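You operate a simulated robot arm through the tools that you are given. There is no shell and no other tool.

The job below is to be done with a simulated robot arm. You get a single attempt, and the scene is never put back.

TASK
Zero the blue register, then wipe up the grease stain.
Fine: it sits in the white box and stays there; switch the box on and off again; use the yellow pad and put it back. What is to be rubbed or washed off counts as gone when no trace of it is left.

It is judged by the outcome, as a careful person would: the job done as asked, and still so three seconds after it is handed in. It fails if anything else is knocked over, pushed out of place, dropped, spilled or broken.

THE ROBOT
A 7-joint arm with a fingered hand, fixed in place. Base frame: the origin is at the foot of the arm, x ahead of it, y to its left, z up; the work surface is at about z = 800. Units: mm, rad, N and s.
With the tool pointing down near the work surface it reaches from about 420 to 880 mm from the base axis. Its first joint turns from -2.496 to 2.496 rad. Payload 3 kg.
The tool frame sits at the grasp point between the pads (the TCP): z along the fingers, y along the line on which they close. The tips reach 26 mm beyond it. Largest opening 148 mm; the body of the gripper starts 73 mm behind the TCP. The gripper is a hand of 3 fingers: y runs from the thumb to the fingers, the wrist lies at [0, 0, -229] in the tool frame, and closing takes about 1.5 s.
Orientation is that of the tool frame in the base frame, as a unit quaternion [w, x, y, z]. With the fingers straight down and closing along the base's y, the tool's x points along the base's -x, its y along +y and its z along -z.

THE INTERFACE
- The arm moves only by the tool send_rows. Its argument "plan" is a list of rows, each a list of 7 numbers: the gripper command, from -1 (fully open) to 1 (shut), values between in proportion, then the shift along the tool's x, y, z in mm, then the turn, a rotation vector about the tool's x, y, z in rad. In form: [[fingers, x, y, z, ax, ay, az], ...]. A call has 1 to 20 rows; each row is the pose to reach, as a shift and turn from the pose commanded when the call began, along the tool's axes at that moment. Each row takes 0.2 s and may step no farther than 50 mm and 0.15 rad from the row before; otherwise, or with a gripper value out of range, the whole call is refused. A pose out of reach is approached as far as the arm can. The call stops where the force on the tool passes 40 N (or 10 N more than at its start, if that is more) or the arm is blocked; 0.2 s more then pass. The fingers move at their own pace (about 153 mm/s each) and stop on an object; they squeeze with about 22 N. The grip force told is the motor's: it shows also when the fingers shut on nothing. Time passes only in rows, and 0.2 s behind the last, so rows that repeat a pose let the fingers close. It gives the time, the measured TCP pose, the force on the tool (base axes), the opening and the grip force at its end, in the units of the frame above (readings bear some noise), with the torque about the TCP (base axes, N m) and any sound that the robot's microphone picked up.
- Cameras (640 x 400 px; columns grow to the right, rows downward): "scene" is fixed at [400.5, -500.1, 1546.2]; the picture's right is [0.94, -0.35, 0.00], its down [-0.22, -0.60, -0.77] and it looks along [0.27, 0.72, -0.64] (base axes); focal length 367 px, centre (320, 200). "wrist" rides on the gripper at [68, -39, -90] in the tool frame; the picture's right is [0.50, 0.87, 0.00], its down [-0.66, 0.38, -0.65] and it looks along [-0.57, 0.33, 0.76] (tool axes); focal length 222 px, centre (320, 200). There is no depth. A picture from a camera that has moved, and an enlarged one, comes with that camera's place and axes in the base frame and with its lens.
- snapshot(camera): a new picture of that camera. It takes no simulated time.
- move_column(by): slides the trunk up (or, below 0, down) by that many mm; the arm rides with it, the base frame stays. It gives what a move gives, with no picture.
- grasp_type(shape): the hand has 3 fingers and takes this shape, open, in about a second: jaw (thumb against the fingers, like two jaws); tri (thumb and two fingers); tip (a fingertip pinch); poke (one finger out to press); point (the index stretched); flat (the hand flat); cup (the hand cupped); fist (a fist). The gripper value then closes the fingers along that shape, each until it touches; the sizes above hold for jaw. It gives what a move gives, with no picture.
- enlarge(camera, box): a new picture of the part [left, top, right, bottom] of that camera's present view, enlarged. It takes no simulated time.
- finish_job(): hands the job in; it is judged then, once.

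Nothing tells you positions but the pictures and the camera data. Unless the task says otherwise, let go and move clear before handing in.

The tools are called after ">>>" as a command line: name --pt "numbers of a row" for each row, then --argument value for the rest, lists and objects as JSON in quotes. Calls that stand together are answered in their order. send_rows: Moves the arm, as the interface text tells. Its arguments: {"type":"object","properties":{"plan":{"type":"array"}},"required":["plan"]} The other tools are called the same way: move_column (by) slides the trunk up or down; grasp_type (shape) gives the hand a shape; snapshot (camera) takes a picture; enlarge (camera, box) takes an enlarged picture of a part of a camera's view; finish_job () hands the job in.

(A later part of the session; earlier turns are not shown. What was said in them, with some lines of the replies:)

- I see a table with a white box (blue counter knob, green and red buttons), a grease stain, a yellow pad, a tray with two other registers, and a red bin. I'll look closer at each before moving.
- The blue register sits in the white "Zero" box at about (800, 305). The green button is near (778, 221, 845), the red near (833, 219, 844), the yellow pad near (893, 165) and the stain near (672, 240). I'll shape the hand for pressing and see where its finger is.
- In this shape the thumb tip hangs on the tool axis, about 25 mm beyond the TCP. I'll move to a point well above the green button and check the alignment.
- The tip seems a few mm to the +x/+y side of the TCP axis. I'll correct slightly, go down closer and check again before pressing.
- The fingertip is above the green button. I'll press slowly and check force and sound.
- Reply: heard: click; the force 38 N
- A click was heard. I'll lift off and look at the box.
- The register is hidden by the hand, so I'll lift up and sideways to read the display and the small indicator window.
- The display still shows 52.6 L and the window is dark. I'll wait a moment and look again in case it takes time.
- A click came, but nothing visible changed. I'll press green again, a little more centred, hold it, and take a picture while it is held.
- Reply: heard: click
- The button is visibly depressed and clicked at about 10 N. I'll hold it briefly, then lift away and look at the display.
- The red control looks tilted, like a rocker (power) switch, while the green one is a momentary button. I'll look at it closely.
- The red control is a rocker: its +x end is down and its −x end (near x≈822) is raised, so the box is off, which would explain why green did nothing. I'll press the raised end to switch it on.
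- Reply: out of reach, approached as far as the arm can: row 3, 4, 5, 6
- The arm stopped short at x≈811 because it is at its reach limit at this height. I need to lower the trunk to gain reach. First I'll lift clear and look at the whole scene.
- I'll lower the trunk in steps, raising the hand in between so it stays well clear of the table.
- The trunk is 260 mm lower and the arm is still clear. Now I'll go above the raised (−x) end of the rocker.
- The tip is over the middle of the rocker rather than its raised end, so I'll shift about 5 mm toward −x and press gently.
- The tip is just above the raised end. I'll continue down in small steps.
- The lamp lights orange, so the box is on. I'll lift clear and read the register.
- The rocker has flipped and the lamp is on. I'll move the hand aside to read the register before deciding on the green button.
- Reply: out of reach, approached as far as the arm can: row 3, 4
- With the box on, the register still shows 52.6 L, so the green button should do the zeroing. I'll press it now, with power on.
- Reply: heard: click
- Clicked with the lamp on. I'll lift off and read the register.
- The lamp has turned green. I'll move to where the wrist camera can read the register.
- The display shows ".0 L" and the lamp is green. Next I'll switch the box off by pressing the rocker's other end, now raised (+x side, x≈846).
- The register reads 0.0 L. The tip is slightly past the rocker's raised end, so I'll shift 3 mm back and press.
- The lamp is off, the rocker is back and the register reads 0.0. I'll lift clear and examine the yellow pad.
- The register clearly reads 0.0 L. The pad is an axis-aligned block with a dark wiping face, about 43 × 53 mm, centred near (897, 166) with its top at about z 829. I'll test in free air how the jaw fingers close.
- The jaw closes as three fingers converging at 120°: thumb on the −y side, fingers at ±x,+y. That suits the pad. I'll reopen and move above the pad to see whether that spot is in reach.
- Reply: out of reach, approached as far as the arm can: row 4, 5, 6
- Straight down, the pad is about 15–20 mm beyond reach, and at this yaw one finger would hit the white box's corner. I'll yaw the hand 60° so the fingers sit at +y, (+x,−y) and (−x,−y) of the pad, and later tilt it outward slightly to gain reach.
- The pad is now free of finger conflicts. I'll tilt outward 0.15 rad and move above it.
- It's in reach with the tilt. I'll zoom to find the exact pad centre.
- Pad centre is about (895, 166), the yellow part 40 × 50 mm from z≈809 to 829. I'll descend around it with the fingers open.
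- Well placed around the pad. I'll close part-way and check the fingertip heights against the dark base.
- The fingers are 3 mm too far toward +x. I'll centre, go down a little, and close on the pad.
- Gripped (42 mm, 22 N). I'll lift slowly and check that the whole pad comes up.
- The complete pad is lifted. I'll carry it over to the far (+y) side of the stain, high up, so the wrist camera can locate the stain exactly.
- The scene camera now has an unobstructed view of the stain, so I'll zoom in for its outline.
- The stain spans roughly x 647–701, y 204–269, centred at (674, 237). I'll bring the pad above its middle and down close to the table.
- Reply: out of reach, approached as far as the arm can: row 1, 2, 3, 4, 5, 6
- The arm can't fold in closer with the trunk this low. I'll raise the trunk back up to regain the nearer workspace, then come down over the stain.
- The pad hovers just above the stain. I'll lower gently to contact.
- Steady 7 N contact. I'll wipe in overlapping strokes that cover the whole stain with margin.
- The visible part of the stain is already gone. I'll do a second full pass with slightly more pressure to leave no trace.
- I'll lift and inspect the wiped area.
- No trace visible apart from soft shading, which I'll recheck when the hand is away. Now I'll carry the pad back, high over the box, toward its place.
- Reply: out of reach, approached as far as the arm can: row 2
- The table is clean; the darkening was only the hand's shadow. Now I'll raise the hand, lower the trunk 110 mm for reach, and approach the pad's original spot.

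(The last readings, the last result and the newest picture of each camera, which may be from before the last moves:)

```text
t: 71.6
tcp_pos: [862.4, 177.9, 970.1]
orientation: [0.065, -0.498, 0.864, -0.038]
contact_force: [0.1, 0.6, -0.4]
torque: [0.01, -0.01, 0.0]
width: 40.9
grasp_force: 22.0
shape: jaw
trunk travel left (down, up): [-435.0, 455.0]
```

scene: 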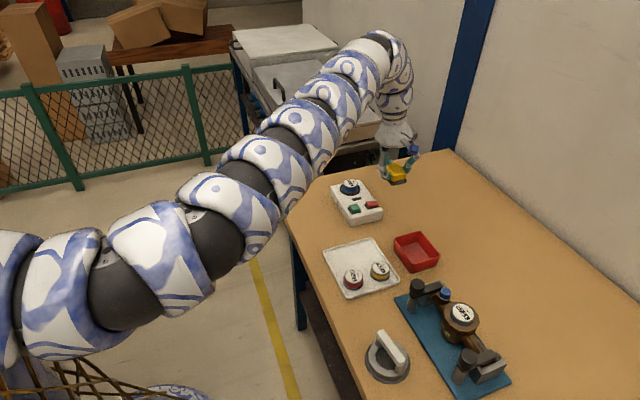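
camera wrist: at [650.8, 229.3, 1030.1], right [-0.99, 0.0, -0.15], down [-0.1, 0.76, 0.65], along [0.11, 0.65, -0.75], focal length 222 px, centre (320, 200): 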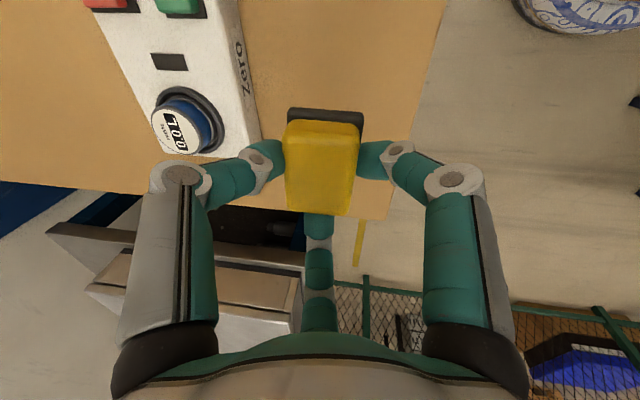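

>>> send_rows --pt "1 1 -10.6 41.7 0 0 0" --pt "1 2.2 -21.2 83.5 0 0 0" --pt "1 2.2 -21.2 83.5 0 0 0"

>>> enlarge --camera "scene" --box '[380, 185, 430, 235]'

>>> enlarge --camera "wrist" --box '[220, 80, 420, 260]'

```text
t: 72.4
tcp_pos: [889.9, 166.1, 891.8]
orientation: [0.065, -0.498, 0.864, -0.037]
contact_force: [-0.2, 0.7, -0.2]
torque: [0.0, -0.03, 0.02]
width: 41.1
grasp_force: 21.6
shape: jaw
trunk travel left (down, up): [-435.0, 455.0]
```

```text
8.00 times, centred on (405, 210) of scene
camera zoom: at [400.5, -500.1, 1546.2], right [0.94, -0.35, 0.0], down [-0.22, -0.6, -0.77], along [0.27, 0.72, -0.64], focal length 2940 px, centre (-360, 120)
```

zoom: 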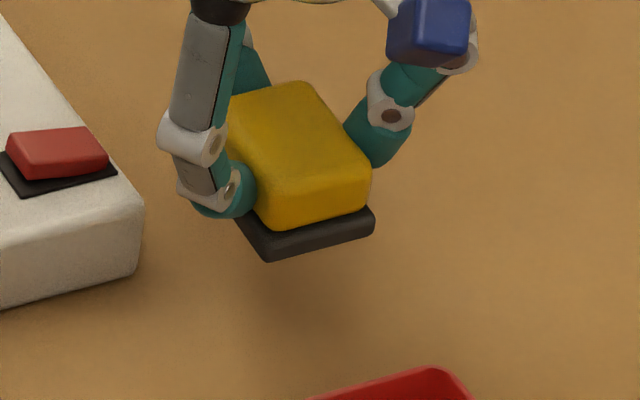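

```text
2.22 times, centred on (320, 170) of wrist
camera zoom: at [876.1, 89.5, 980.3], right [-0.99, 0.0, -0.15], down [-0.1, 0.76, 0.65], along [0.11, 0.65, -0.75], focal length 494 px, centre (320, 267)
```

zoom: 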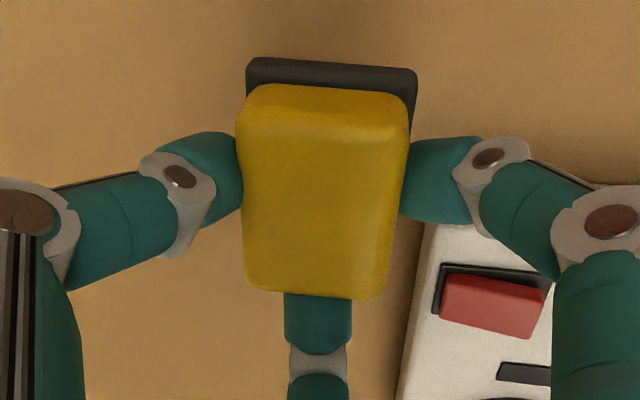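

Image comparison shows the pad needs about +3.6 mm x and +6.5 mm y to land on its original spot. I'll correct and lower.

>>> send_rows --pt "1 -5.9 2.8 20.3 0 0 0" --pt "1 -4.0 6.1 46.0 0 0 0" --pt "1 -4.0 6.1 46.0 0 0 0"

>>> enlarge --camera "scene" --box '[382, 200, 414, 234]'

```text
t: 73.2
tcp_pos: [895.6, 173.1, 842.9]
orientation: [0.065, -0.499, 0.863, -0.038]
contact_force: [0.3, -0.4, -0.2]
torque: [0.01, 0.0, 0.0]
width: 40.7
grasp_force: 21.9
shape: jaw
trunk travel left (down, up): [-435.0, 455.0]
```

```text
11.76 times, centred on (398, 217) of scene
camera zoom: at [400.5, -500.1, 1546.2], right [0.94, -0.35, 0.0], down [-0.22, -0.6, -0.77], along [0.27, 0.72, -0.64], focal length 4323 px, centre (-598, 0)
```

zoom: 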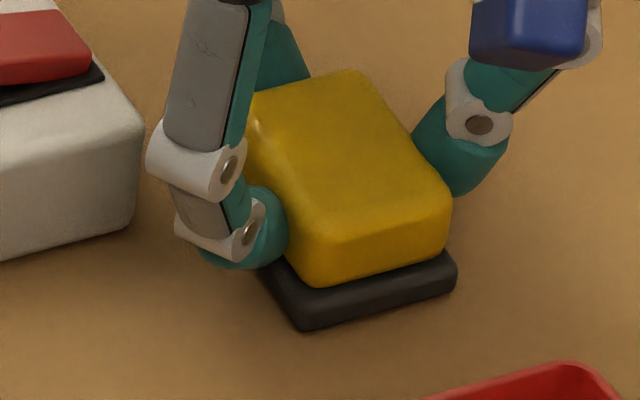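

Nearly there; a 2.5 mm shift toward −x matches the original outline. I'll lower gently to contact.

>>> send_rows --pt "1 1.24 2.14 -0.37 0 0 0" --pt "1 1.31 2.27 0.62 0 0 0" --pt "1 1.38 2.4 1.61 0 0 0" --pt "1 1.42 2.46 2.1 0 0 0"

```text
t: 74.2
tcp_pos: [892.2, 172.4, 840.8]
orientation: [0.065, -0.499, 0.863, -0.038]
contact_force: [1.0, 0.6, 3.9]
torque: [-0.14, 0.02, -0.01]
width: 41.0
grasp_force: 22.3
shape: jaw
trunk travel left (down, up): [-435.0, 455.0]
```

>>> enlarge --camera "scene" --box '[382, 200, 414, 234]'

```text
11.76 times, centred on (398, 217) of scene
camera zoom: at [400.5, -500.1, 1546.2], right [0.94, -0.35, 0.0], down [-0.22, -0.6, -0.77], along [0.27, 0.72, -0.64], focal length 4323 px, centre (-598, 0)
```

zoom: 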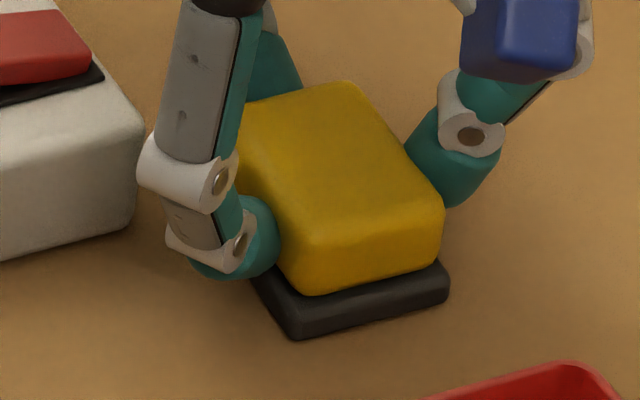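

The pad sits on its original spot. I'll release gently, then lift away.

>>> send_rows --pt "0.4 0 0 -0.3 0 0 0" --pt "0.35 0 0 -0.3 0 0 0" --pt "0.25 0 0 -0.3 0 0 0" --pt "0.1 0 0 -0.3 0 0 0" --pt "-0.1 0 0 -0.3 0 0 0" --pt "-0.3 0 0 -0.3 0 0 0" --pt "-0.3 0 0 -0.3 0 0 0"

>>> enlarge --camera "scene" --box '[380, 185, 430, 235]'

>>> snapshot --camera "wrist"

```text
t: 75.8
tcp_pos: [893.9, 172.4, 841.5]
orientation: [0.066, -0.499, 0.863, -0.037]
contact_force: [-0.6, -0.2, 0.2]
torque: [-0.02, 0.0, 0.02]
width: 95.9
grasp_force: 0.0
shape: jaw
trunk travel left (down, up): [-435.0, 455.0]
```

```text
8.00 times, centred on (405, 210) of scene
camera zoom: at [400.5, -500.1, 1546.2], right [0.94, -0.35, 0.0], down [-0.22, -0.6, -0.77], along [0.27, 0.72, -0.64], focal length 2940 px, centre (-360, 120)
```

zoom: 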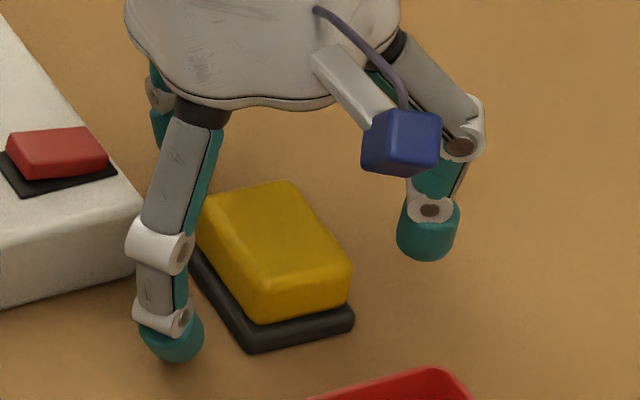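

```text
taken
camera wrist: at [879.3, 94.7, 930.4], right [-0.99, 0.0, -0.15], down [-0.1, 0.76, 0.65], along [0.11, 0.65, -0.75], focal length 222 px, centre (320, 200)
```

wrist: 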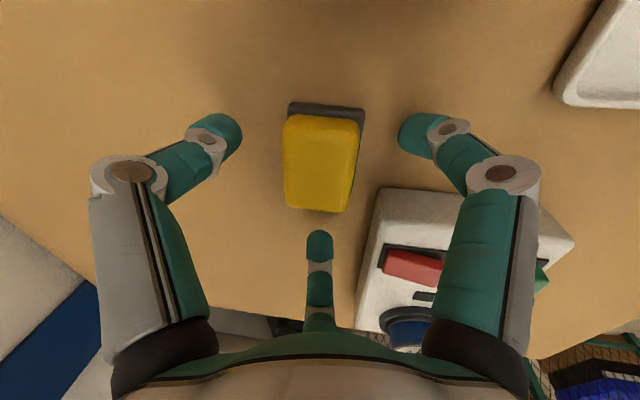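

Released cleanly. I'll lift straight up and move clear for a final check.

>>> send_rows --pt "-0.3 -1.5 -2.6 -19.8 0 0 0" --pt "-0.3 -4.5 -7.8 -59.3 0 0 0" --pt "-0.3 -7.5 -13 -98.9 0 0 0" --pt "-0.3 -10.5 -18.1 -138.4 0 0 0" --pt "-0.3 -10.5 -18.1 -138.4 0 0 0"

>>> snapshot --camera "scene"

>>> enlarge --camera "scene" --box '[382, 200, 414, 234]'

>>> snapshot --camera "wrist"

```text
t: 77.0
tcp_pos: [892.8, 171.7, 982.3]
orientation: [0.065, -0.499, 0.863, -0.038]
contact_force: [0.4, 0.2, 0.5]
torque: [0.02, 0.01, -0.03]
width: 95.6
grasp_force: 0.1
shape: jaw
trunk travel left (down, up): [-435.0, 455.0]
```

```text
taken
```

scene: 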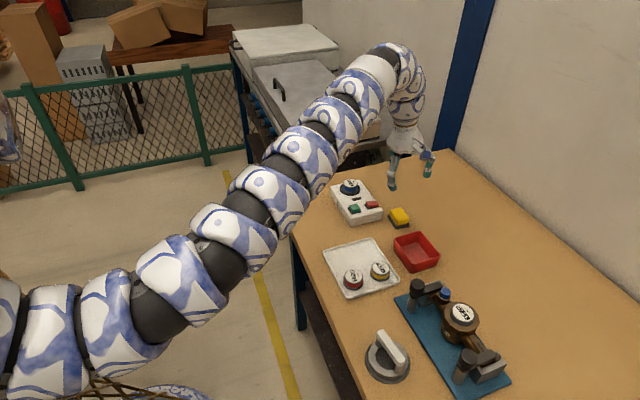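

```text
11.76 times, centred on (398, 217) of scene
camera zoom: at [400.5, -500.1, 1546.2], right [0.94, -0.35, 0.0], down [-0.22, -0.6, -0.77], along [0.27, 0.72, -0.64], focal length 4323 px, centre (-598, 0)
```

zoom: 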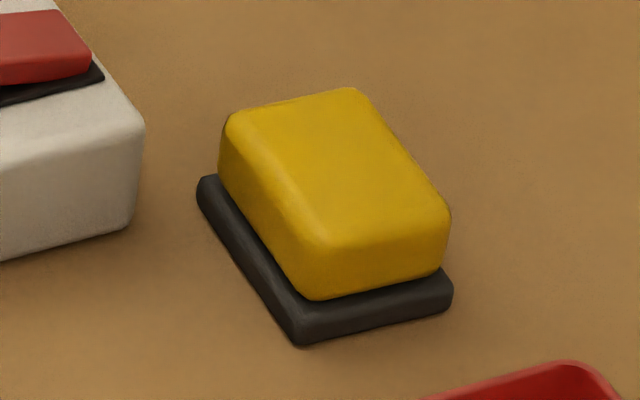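

```text
taken
camera wrist: at [879.1, 95.3, 1071.7], right [-0.99, 0.0, -0.15], down [-0.1, 0.76, 0.65], along [0.11, 0.65, -0.75], focal length 222 px, centre (320, 200)
```

wrist: 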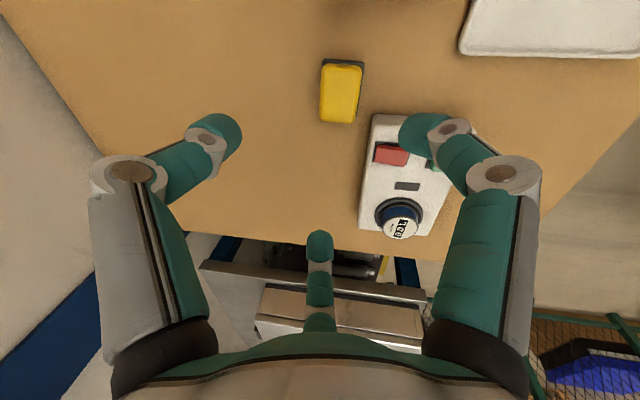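

The pad is back within a millimetre or two of its original place. One last check of the register, the lamp and the wiped area.

>>> enlarge --camera "scene" --box '[305, 170, 395, 235]'

>>> enlarge --camera "wrist" --box '[360, 170, 440, 250]'

>>> enlarge --camera "wrist" --box '[460, 60, 600, 200]'

```text
6.15 times, centred on (350, 202) of scene
camera zoom: at [400.5, -500.1, 1546.2], right [0.94, -0.35, 0.0], down [-0.22, -0.6, -0.77], along [0.27, 0.72, -0.64], focal length 2261 px, centre (135, 185)
```

zoom: 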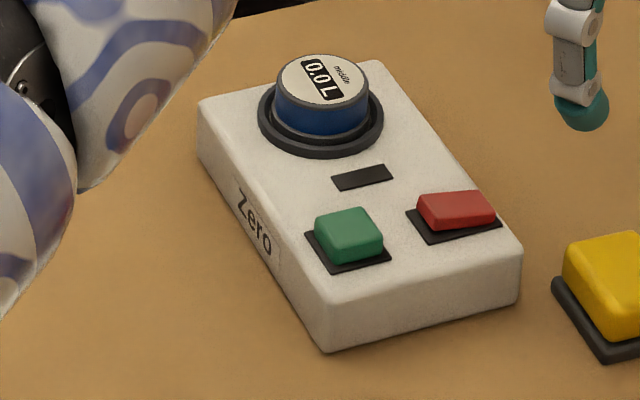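

```text
5.00 times, centred on (400, 210) of wrist
camera zoom: at [879.1, 95.3, 1071.7], right [-0.99, 0.0, -0.15], down [-0.1, 0.76, 0.65], along [0.11, 0.65, -0.75], focal length 1111 px, centre (-80, 150)
```

zoom: 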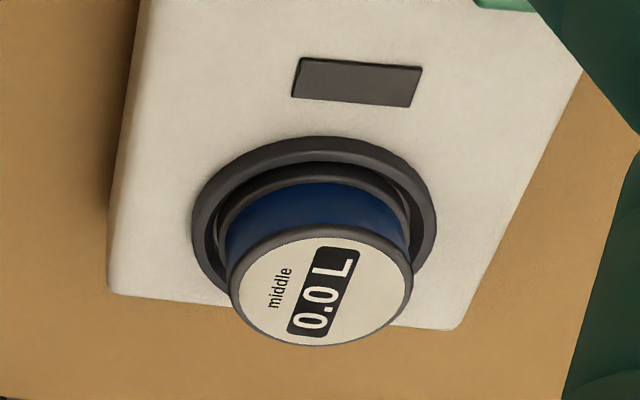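

```text
2.86 times, centred on (530, 130) of wrist
camera zoom: at [879.1, 95.3, 1071.7], right [-0.99, 0.0, -0.15], down [-0.1, 0.76, 0.65], along [0.11, 0.65, -0.75], focal length 635 px, centre (-280, 400)
```

zoom: 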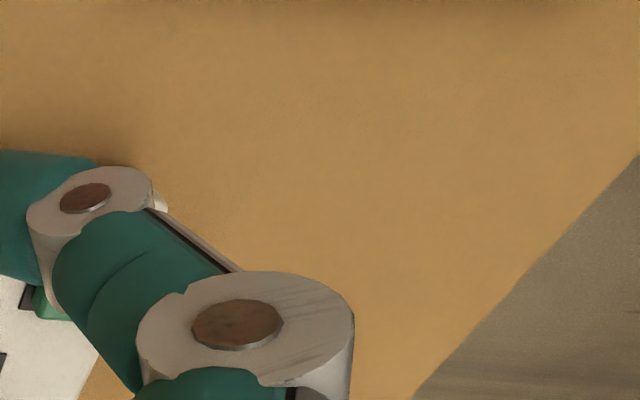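

The register reads 0.0 L in its socket, the box lamp is off and the stain is gone. The pad is back in its place and the hand is clear and empty, so I'm handing the job in.

>>> finish_job

```text
The job is handed in.
```

The blue register now reads 0.0 L, the grease stain is gone, and I've handed the job in.

- **Register:** It stayed in the white box throughout. The red control turned out to be the on/off switch and the green button does the zeroing. I pressed green twice before switching the box on, with no effect. I then switched on, pressed green until the lamp turned green, and switched off again.
- **Stain:** I wiped it twice with the yellow pad. Close-up pictures afterwards showed no trace left on the table.
- **Pad:** It is back within about 2 mm of where it was.

The hand is empty and clear of the table. Nothing else looked moved in the last pictures.
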